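You operate a simulated robot arm through the tools that you are given. There is no shell and no other tool. Be economical: measure what you need, move in short steps, check, and stop when the job is done.

You are at the controls of a simulated robot arm. One attempt, no reset.

TASK
Push the window door shut.

It is judged by the outcome, as a careful person would: the job done as asked, and still so three seconds after it is handed in. It fails if anything else is knocked over, pushed out of place, dropped, spilled or broken.

THE ROBOT
A 6-joint arm with a two-finger parallel gripper, fixed in place. Base frame: the origin is at the foot of the arm, x ahead of it, y to its left, z up. Lengths are in cm, angles in degrees, forces in N, time in s.
With the tool pointing down near the work surface it reaches from about 10 to 62 cm from the base axis. Its first joint turns from -66.0 to 66.0 degrees. Payload 2.9 kg.
The TCP is the grasp point between the finger pads, 3 cm short of the fingertips. In the tool frame z runs along the fingers and y along their closing line. Largest opening 11 cm; finger width 2, thickness 1; the body of the gripper, 4.8 by 11.2 cm, starts 5.5 cm behind the TCP.
Orientation is that of the tool frame in the base frame, as [roll, pitch, yaw] about the fixed x, y, z axes, in that order (R = Rz(yaw) Ry(pitch) Rx(roll)). With the fingers straight down and closing along the base's y, the tool's x points along the base's -x, its y along +y and its z along -z.

THE INTERFACE
- The arm moves only by the tool arm_command. Its argument "plan" is a list of rows, each a list of 7 numbers: the turn, a rotation vector about the tool's x, y, z in units of 4 degrees (1.0 is 4 degrees), then the shift along the tool's x, y, z in units of 50 mm (1.0 is 50 mm), then the gripper command, from -1 (shut) to 1 (fully open), values between in proportion. In form: [[rx, ry, rz, x, y, z, claw], ...]. A call has 1 to 10 rows; each row shifts and turns the commanded pose from where the row before left it, along the tool's axes as they then stand. A call with a number of a shift or a turn outside -1 to 1 is refused whole. A row lasts 0.2 s, in which the tool goes at most 5 cm and 8.6 degrees; a call with a longer step from one row to the next is refused whole, and so is a gripper value outside its range. Where a pose cannot be reached the arm comes as near as it can. A force on the tool above 40 N (or 10 N above the force at the start of the call, whichever is more), or a blocked arm, ends the call early, and 0.2 s more pass. Each finger travels about 10.8 cm/s and halts on what it meets, pressing with about 30 N; the grip force reading is that of the motor and also rises with nothing between the fingers. The clock runs only during rows and for 0.2 s after the last one: add rows that do not move to give the fingers time. The reply holds the time, the measured pose of the TCP, the force on the tool along the base axes, the opening and the grip force, in the units named above and with some noise, and new pictures: "show" is both (left out), scene, wrist or none.
- Cameras (640 x 400 px; columns grow to the right, rows downward): "scene" is fixed at [6.5, 43.91, 138.43]; the picture's right is [-0.78, -0.62, 0.00], its down [-0.45, 0.57, -0.69] and it looks along [0.43, -0.54, -0.73] (base axes); focal length 364 px, centre (320, 200). "wrist" rides on the gripper at [-3.6, 0, -5.7] in the tool frame; the picture's right is [0.00, -1.00, 0.00], its down [0.97, 0.00, -0.24] and it looks along [0.24, 0.00, 0.97] (tool axes); focal length 218 px, centre (320, 200).
- locate(camera, pixels): for up to 12 pixels [column, row] of the newest picture of that camera ("zoom" is the newest enlarged one), the place [x, y, z] in the base frame of the surface seen there, good to about 0.2 cm, but the place of the scene camera against the robot may be out by one fixed shift of up to 1.8 cm in any direction. No time passes.
- enlarge(camera, box): a new picture of the part [left, top, right, bottom] of that camera's present view, enlarged. No time passes.
- sign_off(): hands the job in; it is judged then, once.

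Keep the steps short. Do not move on a guess: measure, check each grasp and each placing, and mend mistakes. In all there are 60 turns and 120 pictures (those below and enlarged ones count). Leave the gripper open and the arm clear of the work at the hand-in unless told otherwise, and finish with a single line.

The tools are called after "Request:" as name(argument=value, ...) on one line, values as JSON. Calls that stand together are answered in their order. arm_command: Moves the arm, as the interface text tells. Its arguments: {"type":"object","properties":{"plan":{"type":"array","items":{"type":"array","items":{"type":"number"}}},"show":{"type":"string","enum":["both","scene","wrist","none"]}},"required":["plan"]} The other tools are called the same way: locate (camera, pixels) gives the place of the surface under pixels of a picture; enlarge (camera, box) takes an enlarged picture of a part of a camera's view; sign_off () hands the job in.

At the start:

```text
time_s: 0.0
tool_pos: [44.28, -12.06, 74.96]
tool_rot: [-179.9, 0.0, 179.9]
force: [0.0, 0.5, -0.1]
gripper_width: 10.98
grasp_force: 0.1
```

scene: 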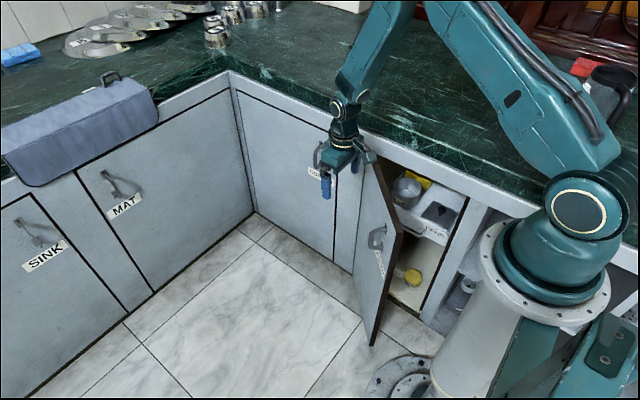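
wrist: 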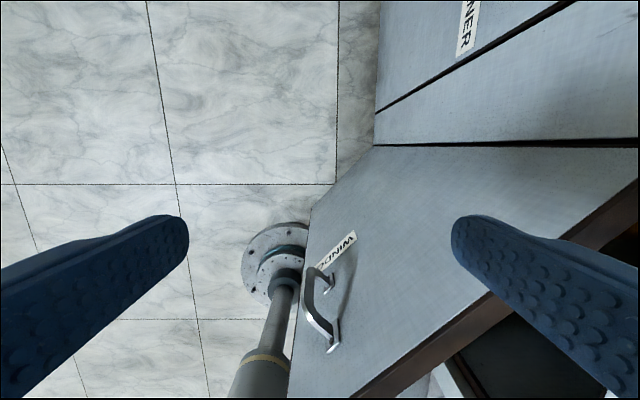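

The open door, labelled "WINDO…", has its handle at scene px (377,238). I'll measure its top edge, hinge, free edge and the cabinet face.

Request:
locate(camera="scene", pixels=[[366, 165], [401, 232], [372, 342], [355, 268], [377, 238], [380, 265], [468, 200], [345, 180], [300, 150], [425, 315], [440, 178], [380, 200]])

Request:
locate(camera="wrist", pixels=[[375, 146], [630, 150], [312, 210], [632, 190], [360, 395], [340, 242], [312, 300], [334, 345], [480, 310], [560, 235], [420, 120], [470, 250]])

Request:
enlarge(camera="scene", box=[290, 120, 490, 360])

```text
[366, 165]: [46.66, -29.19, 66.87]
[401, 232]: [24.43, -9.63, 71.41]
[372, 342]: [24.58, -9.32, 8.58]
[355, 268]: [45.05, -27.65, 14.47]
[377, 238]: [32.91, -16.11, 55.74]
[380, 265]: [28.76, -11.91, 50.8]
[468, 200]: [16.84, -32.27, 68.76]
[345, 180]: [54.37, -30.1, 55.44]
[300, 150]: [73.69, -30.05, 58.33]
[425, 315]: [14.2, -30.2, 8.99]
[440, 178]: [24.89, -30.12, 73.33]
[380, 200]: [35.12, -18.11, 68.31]
```

```text
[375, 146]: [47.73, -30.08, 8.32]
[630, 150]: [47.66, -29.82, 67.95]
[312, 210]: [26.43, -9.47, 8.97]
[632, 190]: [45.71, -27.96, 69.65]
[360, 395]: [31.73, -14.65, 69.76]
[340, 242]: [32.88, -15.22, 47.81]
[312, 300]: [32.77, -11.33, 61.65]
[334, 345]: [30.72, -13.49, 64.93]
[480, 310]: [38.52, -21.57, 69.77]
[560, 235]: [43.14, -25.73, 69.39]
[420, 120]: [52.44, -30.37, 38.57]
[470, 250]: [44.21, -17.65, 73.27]
```

```text
1.67 times, centred on (390, 240) of scene
```

zoom: 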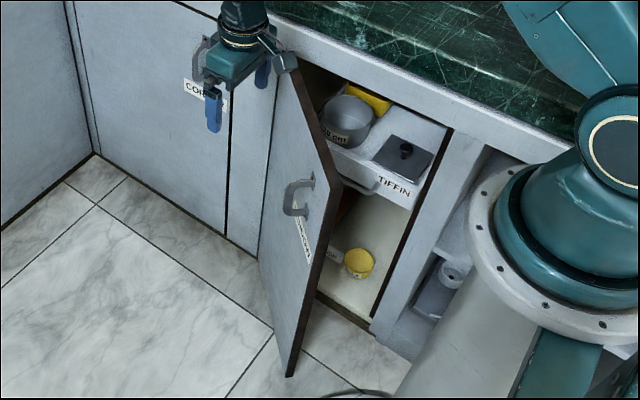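

Door: hinge about (47.5, -30), free edge about (26, -9), top z≈69.7. The cabinet face is at y≈-30. Next I'll check the counter's edge above the door and the handle's extent, to see how much room the gripper body has.

Request:
locate(camera="scene", pixels=[[400, 157], [400, 145], [400, 150], [430, 172], [440, 165], [370, 226], [386, 229], [370, 245], [383, 245], [300, 100], [372, 237], [440, 150]])

Request:
locate(camera="wrist", pixels=[[308, 270], [331, 282], [318, 318], [330, 325], [333, 350], [308, 290], [325, 285], [400, 250], [400, 300], [300, 390]])

```text
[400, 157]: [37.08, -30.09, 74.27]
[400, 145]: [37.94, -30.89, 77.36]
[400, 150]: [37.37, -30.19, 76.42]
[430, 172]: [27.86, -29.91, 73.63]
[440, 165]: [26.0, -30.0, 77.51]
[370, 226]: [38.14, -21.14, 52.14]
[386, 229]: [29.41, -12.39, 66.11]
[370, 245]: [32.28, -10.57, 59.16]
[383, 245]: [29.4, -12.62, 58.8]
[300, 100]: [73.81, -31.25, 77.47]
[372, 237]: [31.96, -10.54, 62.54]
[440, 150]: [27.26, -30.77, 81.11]
```

```text
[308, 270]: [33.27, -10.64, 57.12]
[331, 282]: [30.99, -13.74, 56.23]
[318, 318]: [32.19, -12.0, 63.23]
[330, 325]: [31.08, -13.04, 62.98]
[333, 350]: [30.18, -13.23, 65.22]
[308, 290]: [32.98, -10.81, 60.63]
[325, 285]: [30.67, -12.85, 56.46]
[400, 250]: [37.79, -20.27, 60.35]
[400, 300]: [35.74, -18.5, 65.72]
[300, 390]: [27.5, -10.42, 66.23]
```

The counter front is flush with the face (y≈-30, z up to about 80). The handle is at z 56–65, about 24 cm from the hinge. I'll push with closed fingers about 15 cm from the hinge, on the outer side and clear of the handle. First I'll close the gripper and yaw it about 90°, so its narrow side faces the cabinet.

Request:
arm_command(plan=[[0, 0, -1, 0, 0, 0, -1], [0, 0, -1, 0, 0, 0, -1], [0, 0, -1, 0, 0, 0, -1], [0, 0, -1, 0, 0, 0, -1], [0, 0, -1, 0, 0, 0, -1], [0, 0, -1, 0, 0, 0, -1], [0, 0, -1, 0, 0, 0, -1], [0, 0, -1, 0, 0, 0, -1], [0, 0, -1, 0, 0, 0, -1], [0, 0, -1, 0, 0, 0, -1]], show="scene")

```text
time_s: 2.2
tool_pos: [44.44, -12.1, 74.98]
tool_rot: [-179.9, 0.0, -140.0]
force: [0.4, -0.9, 0.2]
gripper_width: 0.01
grasp_force: 29.8
```

scene: 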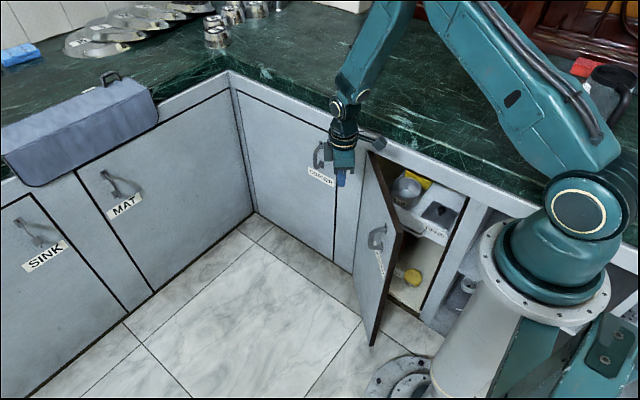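

The fingers are closed and yaw has turned 40° the right way. I'll continue to 90° in two calls, tilting the fingertips toward the cabinet in the second.

Request:
arm_command(plan=[[0, 0, -1, 0, 0, 0, -1], [0, 0, -1, 0, 0, 0, -1], [0, 0, -1, 0, 0, 0, -1], [0, 0, -1, 0, 0, 0, -1], [0, 0, -1, 0, 0, 0, -1], [0, 0, -1, 0, 0, 0, -1], [0, 0, -1, 0, 0, 0, -1], [0, 0, -1, 0, 0, 0, -1], [0, 0, -1, 0, 0, 0, -1], [0, 0, -1, 0, 0, 0, -1]], show="none")

Request:
arm_command(plan=[[0, 0, -1, 0, 0, 0, -1], [0, 0, -1, 0, 0, 0, -1], [0, 0, -0.5, 0, 0, 0, -1], [0, 1, 0, 0, 0, 0, -1], [0, 1, 0, 0, 0, 0, -1], [0, 1, 0, 0, 0, 0, -1], [0, 1, 0, 0, 0, 0, -1], [0, 1, 0, 0, 0, 0, -1]], show="both")

```text
time_s: 4.4
tool_pos: [44.25, -12.07, 74.95]
tool_rot: [-180.0, 0.1, -100.0]
force: [0.7, 0.5, -0.1]
gripper_width: 0.0
grasp_force: 29.9
```

```text
time_s: 6.2
tool_pos: [44.27, -11.96, 74.89]
tool_rot: [180.0, -20.1, -90.1]
force: [0.2, -0.1, -0.3]
gripper_width: 0.03
grasp_force: 30.2
```

scene: 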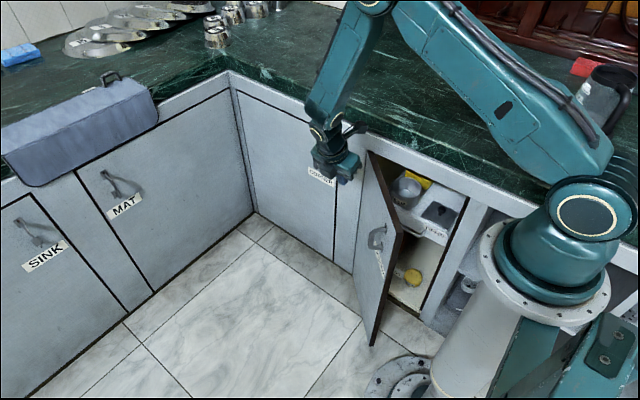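
wrist: 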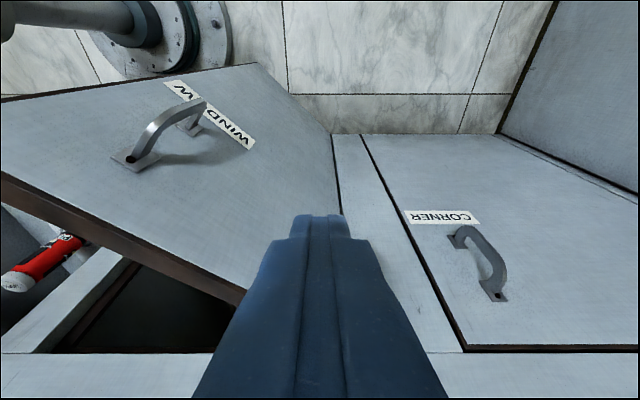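

The wrist view shows the fingers over the outer side of the door. I'll lower straight down 10 cm, which puts the tips at z≈62.

Request:
arm_command(plan=[[0, 0, 0, -0.171, 0, 0.47, -1], [0, 0, 0, -0.171, 0, 0.47, -1], [0, 0, 0, -0.171, 0, 0.47, -1], [0, 0, 0, -0.171, 0, 0.47, -1]], show="both")

```text
time_s: 7.2
tool_pos: [44.15, -12.0, 64.69]
tool_rot: [180.0, -20.0, -90.1]
force: [-0.1, 0.1, -0.2]
gripper_width: 0.0
grasp_force: 30.1
```

scene: 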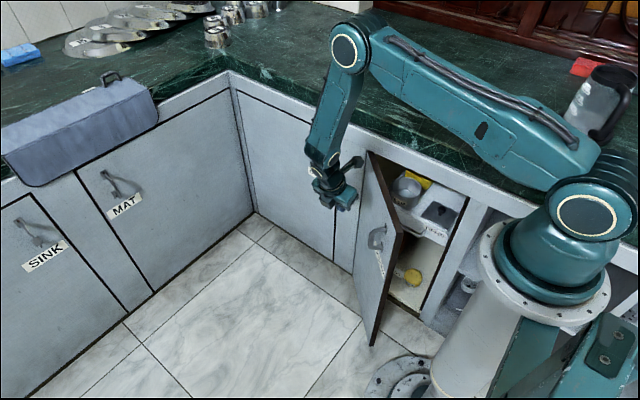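
wrist: 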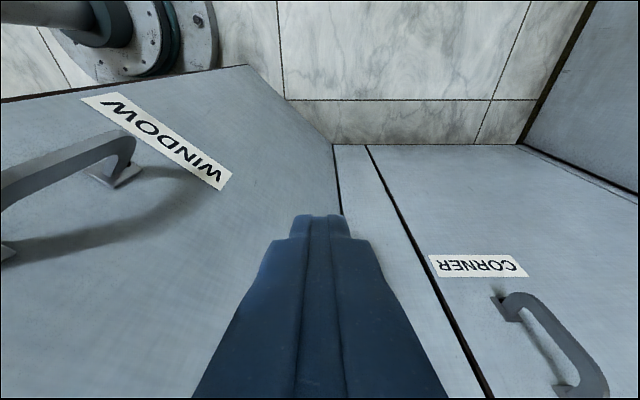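

Clear so far: tips at z≈62 and no contact forces. I'll approach the door face along its normal in small steps.

Request:
arm_command(plan=[[0, 0, 0, 0.188, 0.2, 0.068, -1], [0, 0, 0, 0.188, 0.2, 0.068, -1], [0, 0, 0, 0.188, 0.2, 0.068, -1], [0, 0, 0, 0.188, 0.2, 0.068, -1], [0, 0, 0, 0.188, 0.2, 0.068, -1], [0, 0, 0, 0.188, 0.2, 0.068, -1]], show="both")

```text
time_s: 8.6
tool_pos: [38.36, -17.95, 64.94]
tool_rot: [-180.0, -20.1, -90.0]
force: [-0.2, 0.8, -0.7]
gripper_width: 0.0
grasp_force: 30.2
```

scene: 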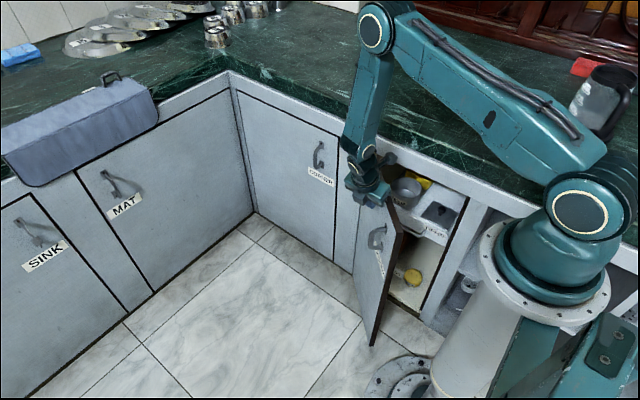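
wrist: 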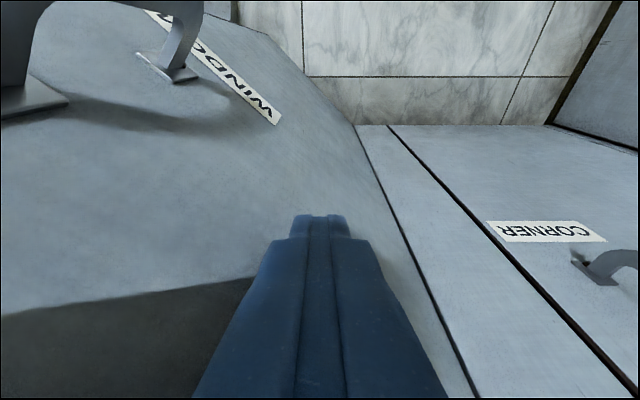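

Near contact, with the tip just above the door face. A part of the wrist sticks out at scene (388,158), so I'll check where it is relative to the counter before going further in.

Request:
locate(camera="scene", pixels=[[388, 158], [384, 162], [378, 155], [362, 165], [366, 185], [378, 192], [375, 30], [375, 200]])

Request:
enlarge(camera="scene", box=[310, 110, 450, 220])

```text
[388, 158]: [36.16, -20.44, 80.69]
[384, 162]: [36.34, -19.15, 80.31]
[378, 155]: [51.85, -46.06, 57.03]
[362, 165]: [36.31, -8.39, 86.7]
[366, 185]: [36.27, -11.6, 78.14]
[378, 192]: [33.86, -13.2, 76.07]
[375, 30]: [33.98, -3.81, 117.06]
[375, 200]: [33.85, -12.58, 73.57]
```

```text
3.64 times, centred on (380, 165) of scene
```

zoom: 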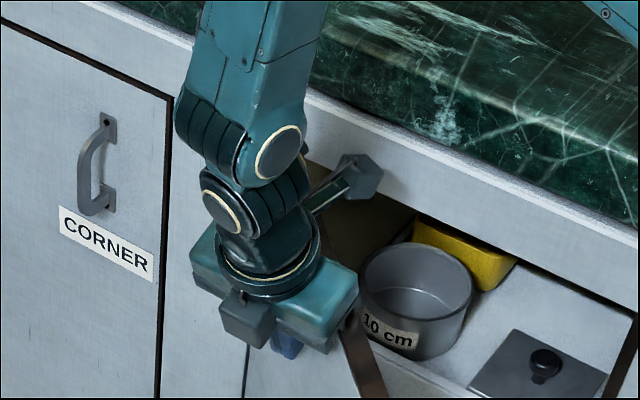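

That protrusion is at about (36, -20.5, 80.7), which leads the TCP by 2.5 cm or more in -y. It would hit the counter edge at the end of the push. I'll tilt a further 20°, so the fingertips lead well ahead of it, and rise about 1 cm.

Request:
arm_command(plan=[[0, 0, 0, 0, 0, -0.2, -1], [0, 1, 0, 0, 0, 0, -1], [0, 1, 0, 0, 0, 0, -1], [0, 1, 0, 0, 0, 0, -1], [0, 1, 0, 0, 0, 0, -1], [0, 1, 0, 0, 0, 0, -1]], show="both")

```text
time_s: 10.0
tool_pos: [38.25, -17.62, 65.89]
tool_rot: [-179.9, -40.1, -90.1]
force: [-0.4, 1.5, -1.0]
gripper_width: 0.02
grasp_force: 29.8
```

scene: 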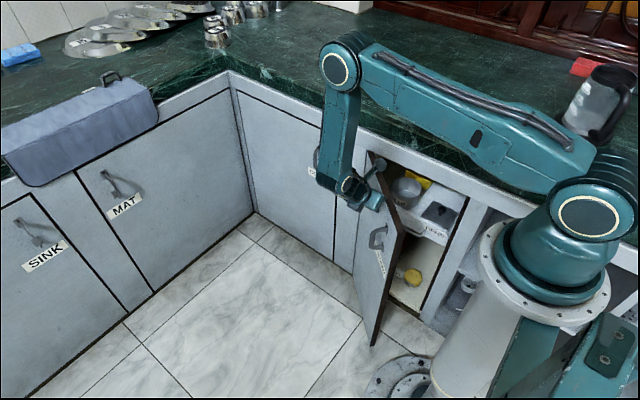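
wrist: 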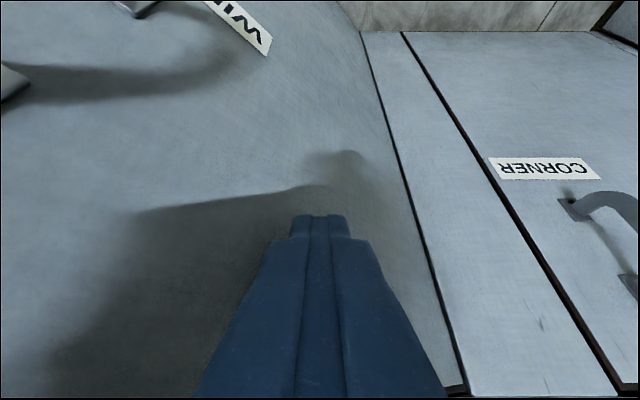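

Request:
locate(camera="scene", pixels=[[379, 164], [383, 170], [375, 168], [345, 65], [322, 175]])

Request:
enlarge(camera="scene", box=[310, 130, 430, 230])

```text
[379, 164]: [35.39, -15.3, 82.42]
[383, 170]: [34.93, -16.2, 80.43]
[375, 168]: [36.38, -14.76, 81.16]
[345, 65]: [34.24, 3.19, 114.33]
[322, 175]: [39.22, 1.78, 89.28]
```

```text
4.00 times, centred on (370, 180) of scene
```

zoom: 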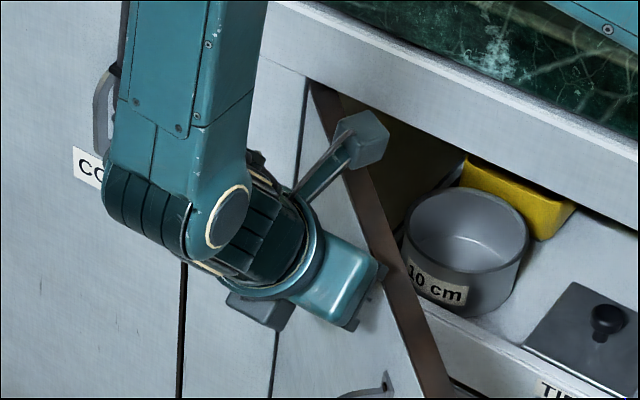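

The fingertips now lead the protrusion by about 3 cm. I'll begin the push along the door's closing arc.

Request:
arm_command(plan=[[0, 0, 0, 0.146, 0.14, 0.122, -1], [0, 0, 0, 0.146, 0.14, 0.122, -1], [0, 0, 0, 0.146, 0.12, 0.122, -1], [0, 0, 0, 0.146, 0.12, 0.122, -1], [0, 0, 0, 0.146, 0.1, 0.122, -1], [0, 0, 0, 0.146, 0.1, 0.122, -1]], show="both")

```text
time_s: 11.4
tool_pos: [34.53, -23.48, 65.82]
tool_rot: [179.9, -40.0, -90.0]
force: [-0.4, -0.3, -0.3]
gripper_width: 0.0
grasp_force: 30.0
```

scene: 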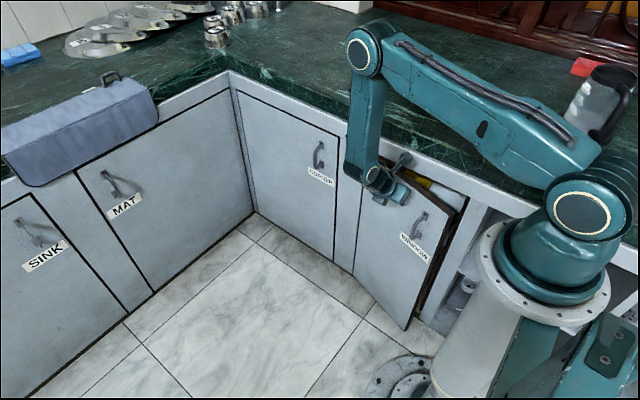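
wrist: 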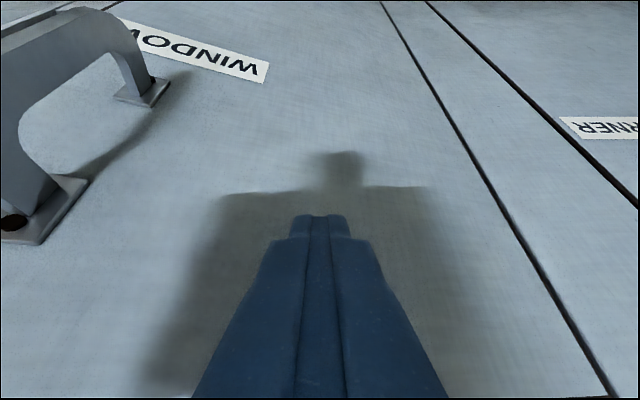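

The door is swinging shut smoothly, with no force and the handle clear. I'll continue with smaller steps, about 2.6 cm more in -y.

Request:
arm_command(plan=[[0, 0, 0, 0.1, 0.05, 0.084, -1], [0, 0, 0, 0.1, 0.05, 0.084, -1], [0, 0, 0, 0.1, 0.05, 0.084, -1], [0, 0, 0, 0.1, 0.05, 0.084, -1]], show="both")

```text
time_s: 12.4
tool_pos: [33.61, -26.02, 65.82]
tool_rot: [180.0, -40.0, -90.0]
force: [0.3, 0.5, -0.6]
gripper_width: 0.0
grasp_force: 30.5
```

scene: 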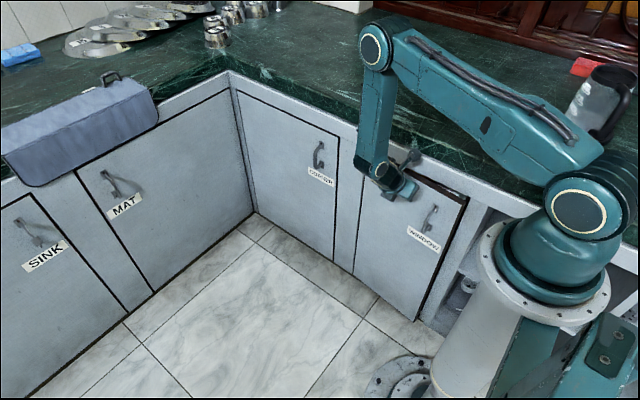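
wrist: 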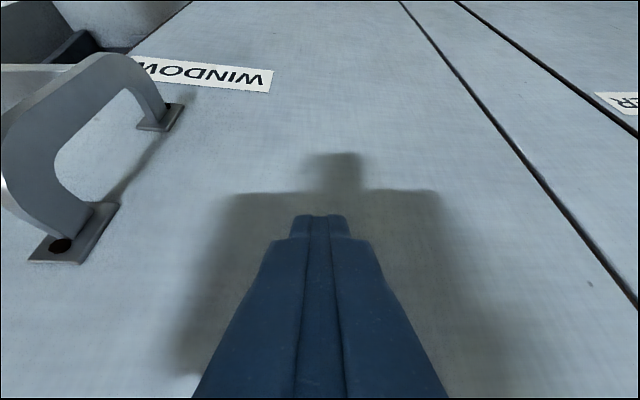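

Nearly shut. I'll check the remaining gap and the protrusion's clearance from the counter.

Request:
locate(camera="scene", pixels=[[414, 155], [418, 160], [460, 200], [463, 205], [445, 250], [468, 198], [400, 230], [374, 200], [345, 180]])

Request:
enlarge(camera="scene", box=[350, 130, 490, 330])

```text
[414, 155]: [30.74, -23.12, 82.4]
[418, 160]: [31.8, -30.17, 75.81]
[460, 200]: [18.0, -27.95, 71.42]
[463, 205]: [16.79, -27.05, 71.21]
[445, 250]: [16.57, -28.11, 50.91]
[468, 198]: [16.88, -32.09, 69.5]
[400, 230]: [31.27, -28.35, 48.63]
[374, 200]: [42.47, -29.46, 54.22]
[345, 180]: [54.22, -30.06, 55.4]
```

```text
2.00 times, centred on (420, 230) of scene
```

zoom: 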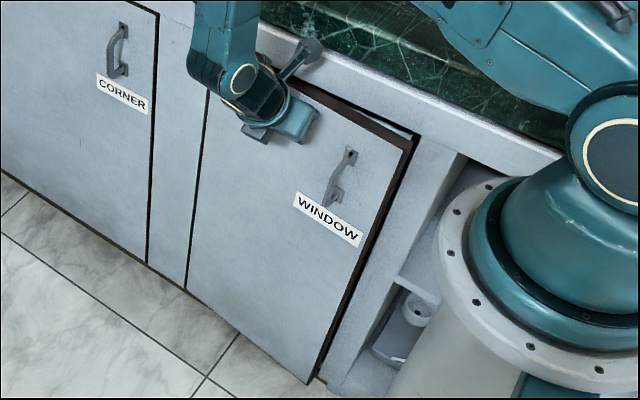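

About 2.5 cm of gap is left at the free edge, so roughly 1.4 cm at the finger. The protrusion still has about 6 cm of clearance. I'll finish with fine steps until it meets resistance.

Request:
arm_command(plan=[[0, 0, 0, 0.046, 0.02, 0.039, -1], [0, 0, 0, 0.046, 0.02, 0.039, -1], [0, 0, 0, 0.046, 0.0, 0.039, -1], [0, 0, 0, 0.046, 0.0, 0.039, -1], [0, 0, 0, 0.023, 0, 0.02, -1]], show="both")

Request:
enlarge(camera="scene", box=[350, 130, 490, 330])

```text
time_s: 13.6
tool_pos: [33.45, -27.2, 65.85]
tool_rot: [-179.9, -40.0, -90.0]
force: [-0.1, 0.5, -0.6]
gripper_width: 0.0
grasp_force: 30.4
```

scene: 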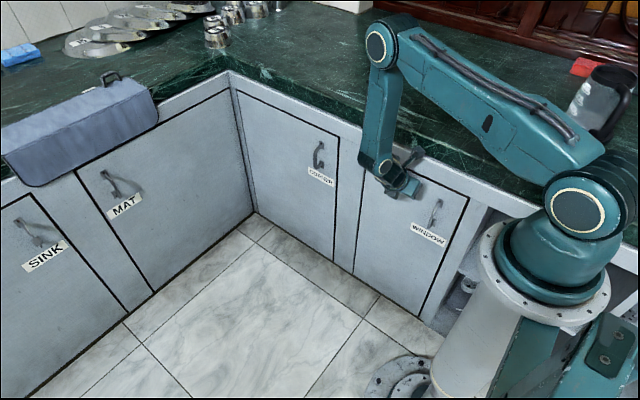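
wrist: 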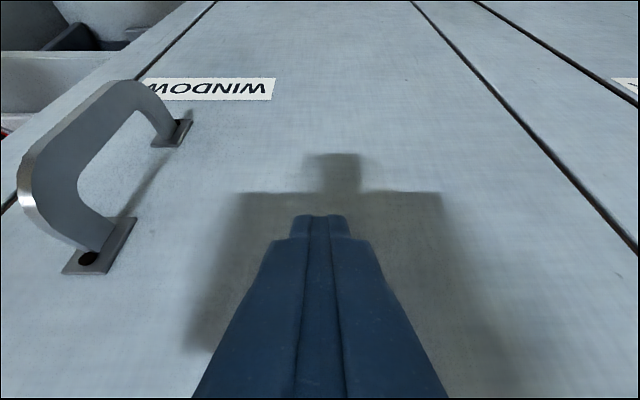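

```text
2.00 times, centred on (420, 230) of scene
```

zoom: 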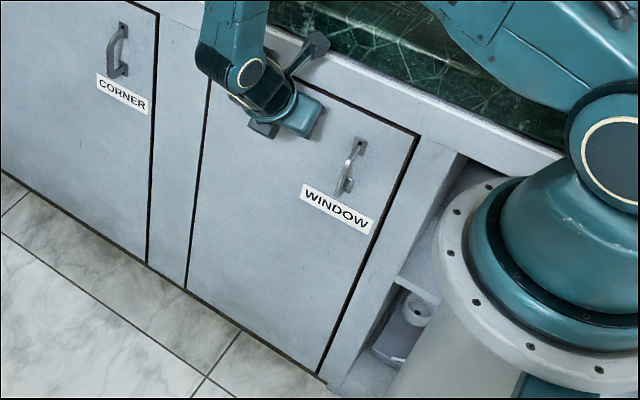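

It looks almost flush, but there's no stop force yet. I'll push a few more millimetres until it resists.

Request:
arm_command(plan=[[0, 0, 0, 0.023, 0, 0.02, -1], [0, 0, 0, 0.023, 0, 0.02, -1], [0, 0, 0, 0.023, 0, 0.02, -1], [0, 0, 0, 0, 0, 0, -1]], show="scene")

Request:
locate(camera="scene", pixels=[[460, 202], [455, 215], [430, 275], [400, 230], [374, 200], [345, 180], [468, 215], [300, 150]])

```text
time_s: 14.6
tool_pos: [33.45, -27.67, 65.64]
tool_rot: [179.9, -39.7, -89.9]
force: [-2.5, 29.0, 11.1]
gripper_width: 0.02
grasp_force: 30.8
```

scene: 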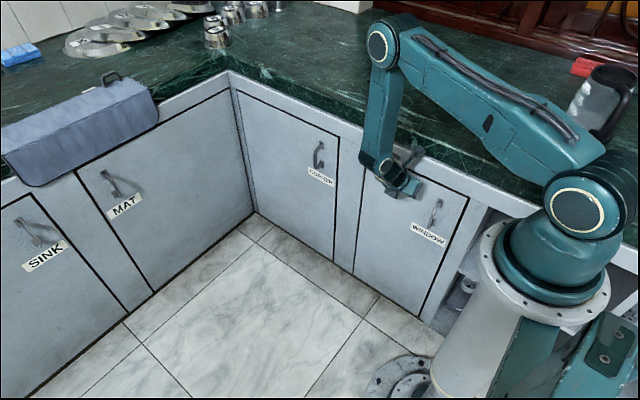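

```text
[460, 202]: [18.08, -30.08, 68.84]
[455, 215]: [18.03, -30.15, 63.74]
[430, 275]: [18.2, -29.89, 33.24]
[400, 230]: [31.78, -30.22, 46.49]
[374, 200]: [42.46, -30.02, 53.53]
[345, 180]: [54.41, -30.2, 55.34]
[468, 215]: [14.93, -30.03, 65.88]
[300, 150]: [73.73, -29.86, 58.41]
```

The door stopped at 29 N. Its face is at y≈-30, flush with its neighbours. I'll back straight away in +y, opening the gripper once clear, then check that it stays shut.

Request:
arm_command(plan=[[0, 0, 0, -0.1, 0, -0.084, -1], [0, 0, 0, -0.15, 0, -0.13, -1], [0, 0, 0, -0.2, 0, -0.168, -1], [0, 0, 0, -0.3, 0, -0.25, -1], [0, 0, 0, -0.3, 0, -0.25, -1], [0, 0, 0, -0.3, 0, -0.25, -1], [0, 0, 0, -0.3, 0, -0.25, 1], [0, 0, 0, 0, 0, 0, 1], [0, 0, 0, 0, 0, 0, 1], [0, 0, 0, 0, 0, 0, 1]], show="both")

Request:
arm_command(plan=[[0, 0, 0, 0, 0, 0, 1], [0, 0, 0, 0, 0, 0, 1], [0, 0, 0, 0, 0, 0, 1], [0, 0, 0, 0, 0, 0, 1], [0, 0, 0, 0, 0, 0, 1], [0, 0, 0, 0, 0, 0, 1], [0, 0, 0, 0, 0, 0, 1], [0, 0, 0, 0, 0, 0, 1], [0, 0, 0, 0, 0, 0, 1], [0, 0, 0, 0, 0, 0, 1]], show="scene")

Request:
locate(camera="scene", pixels=[[460, 202], [455, 215], [430, 275], [420, 270], [468, 215], [345, 190]])

Request:
enlarge(camera="scene", box=[350, 130, 490, 330])

```text
time_s: 16.8
tool_pos: [33.35, -16.89, 65.73]
tool_rot: [-180.0, -40.1, -90.1]
force: [-0.3, 1.0, -0.4]
gripper_width: 10.99
grasp_force: 0.0
```

scene: 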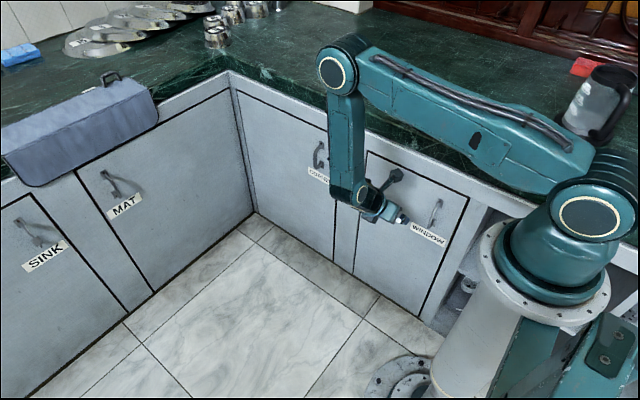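
wrist: 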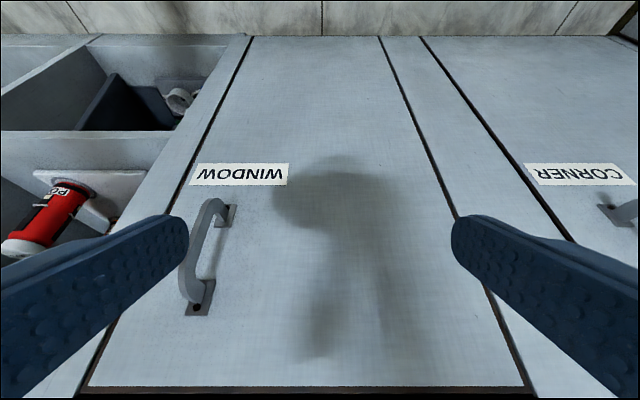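

```text
time_s: 19.0
tool_pos: [33.39, -16.93, 65.71]
tool_rot: [179.9, -39.9, -90.0]
force: [-0.8, 0.6, 0.3]
gripper_width: 10.99
grasp_force: 0.1
```

scene: 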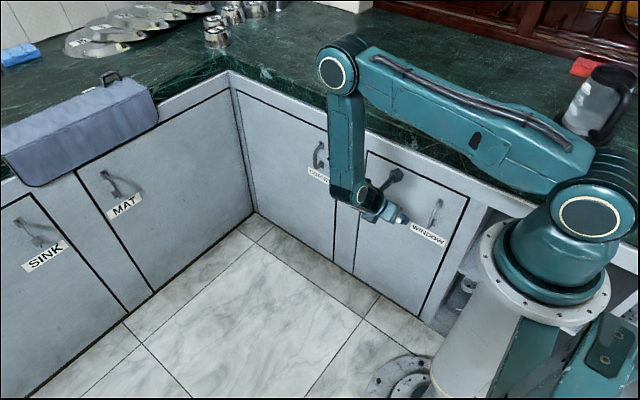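

```text
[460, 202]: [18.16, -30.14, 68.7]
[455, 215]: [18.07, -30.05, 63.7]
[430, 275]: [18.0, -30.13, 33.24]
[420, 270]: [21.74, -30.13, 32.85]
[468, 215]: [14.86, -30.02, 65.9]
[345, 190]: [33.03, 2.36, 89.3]
```

```text
2.00 times, centred on (420, 230) of scene
```

zoom: 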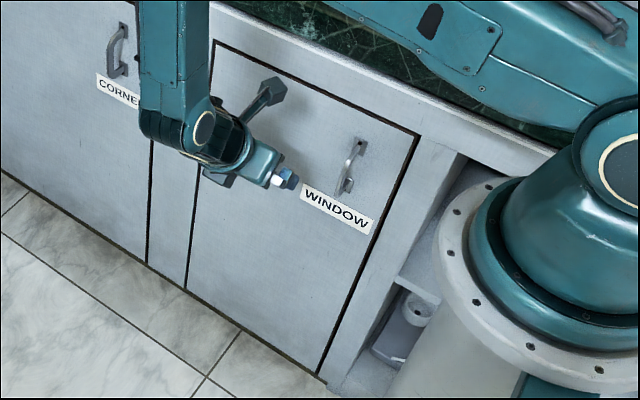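

The door has stayed flush at y≈-30.1 for more than 2 s with the arm clear and the gripper open. Nothing else has moved, so I'm handing in.

Request:
sign_off()

```text
The job is handed in.
```

The window door is pushed shut and flush with the cabinet face; the gripper is open, the arm is clear, and nothing else was disturbed.
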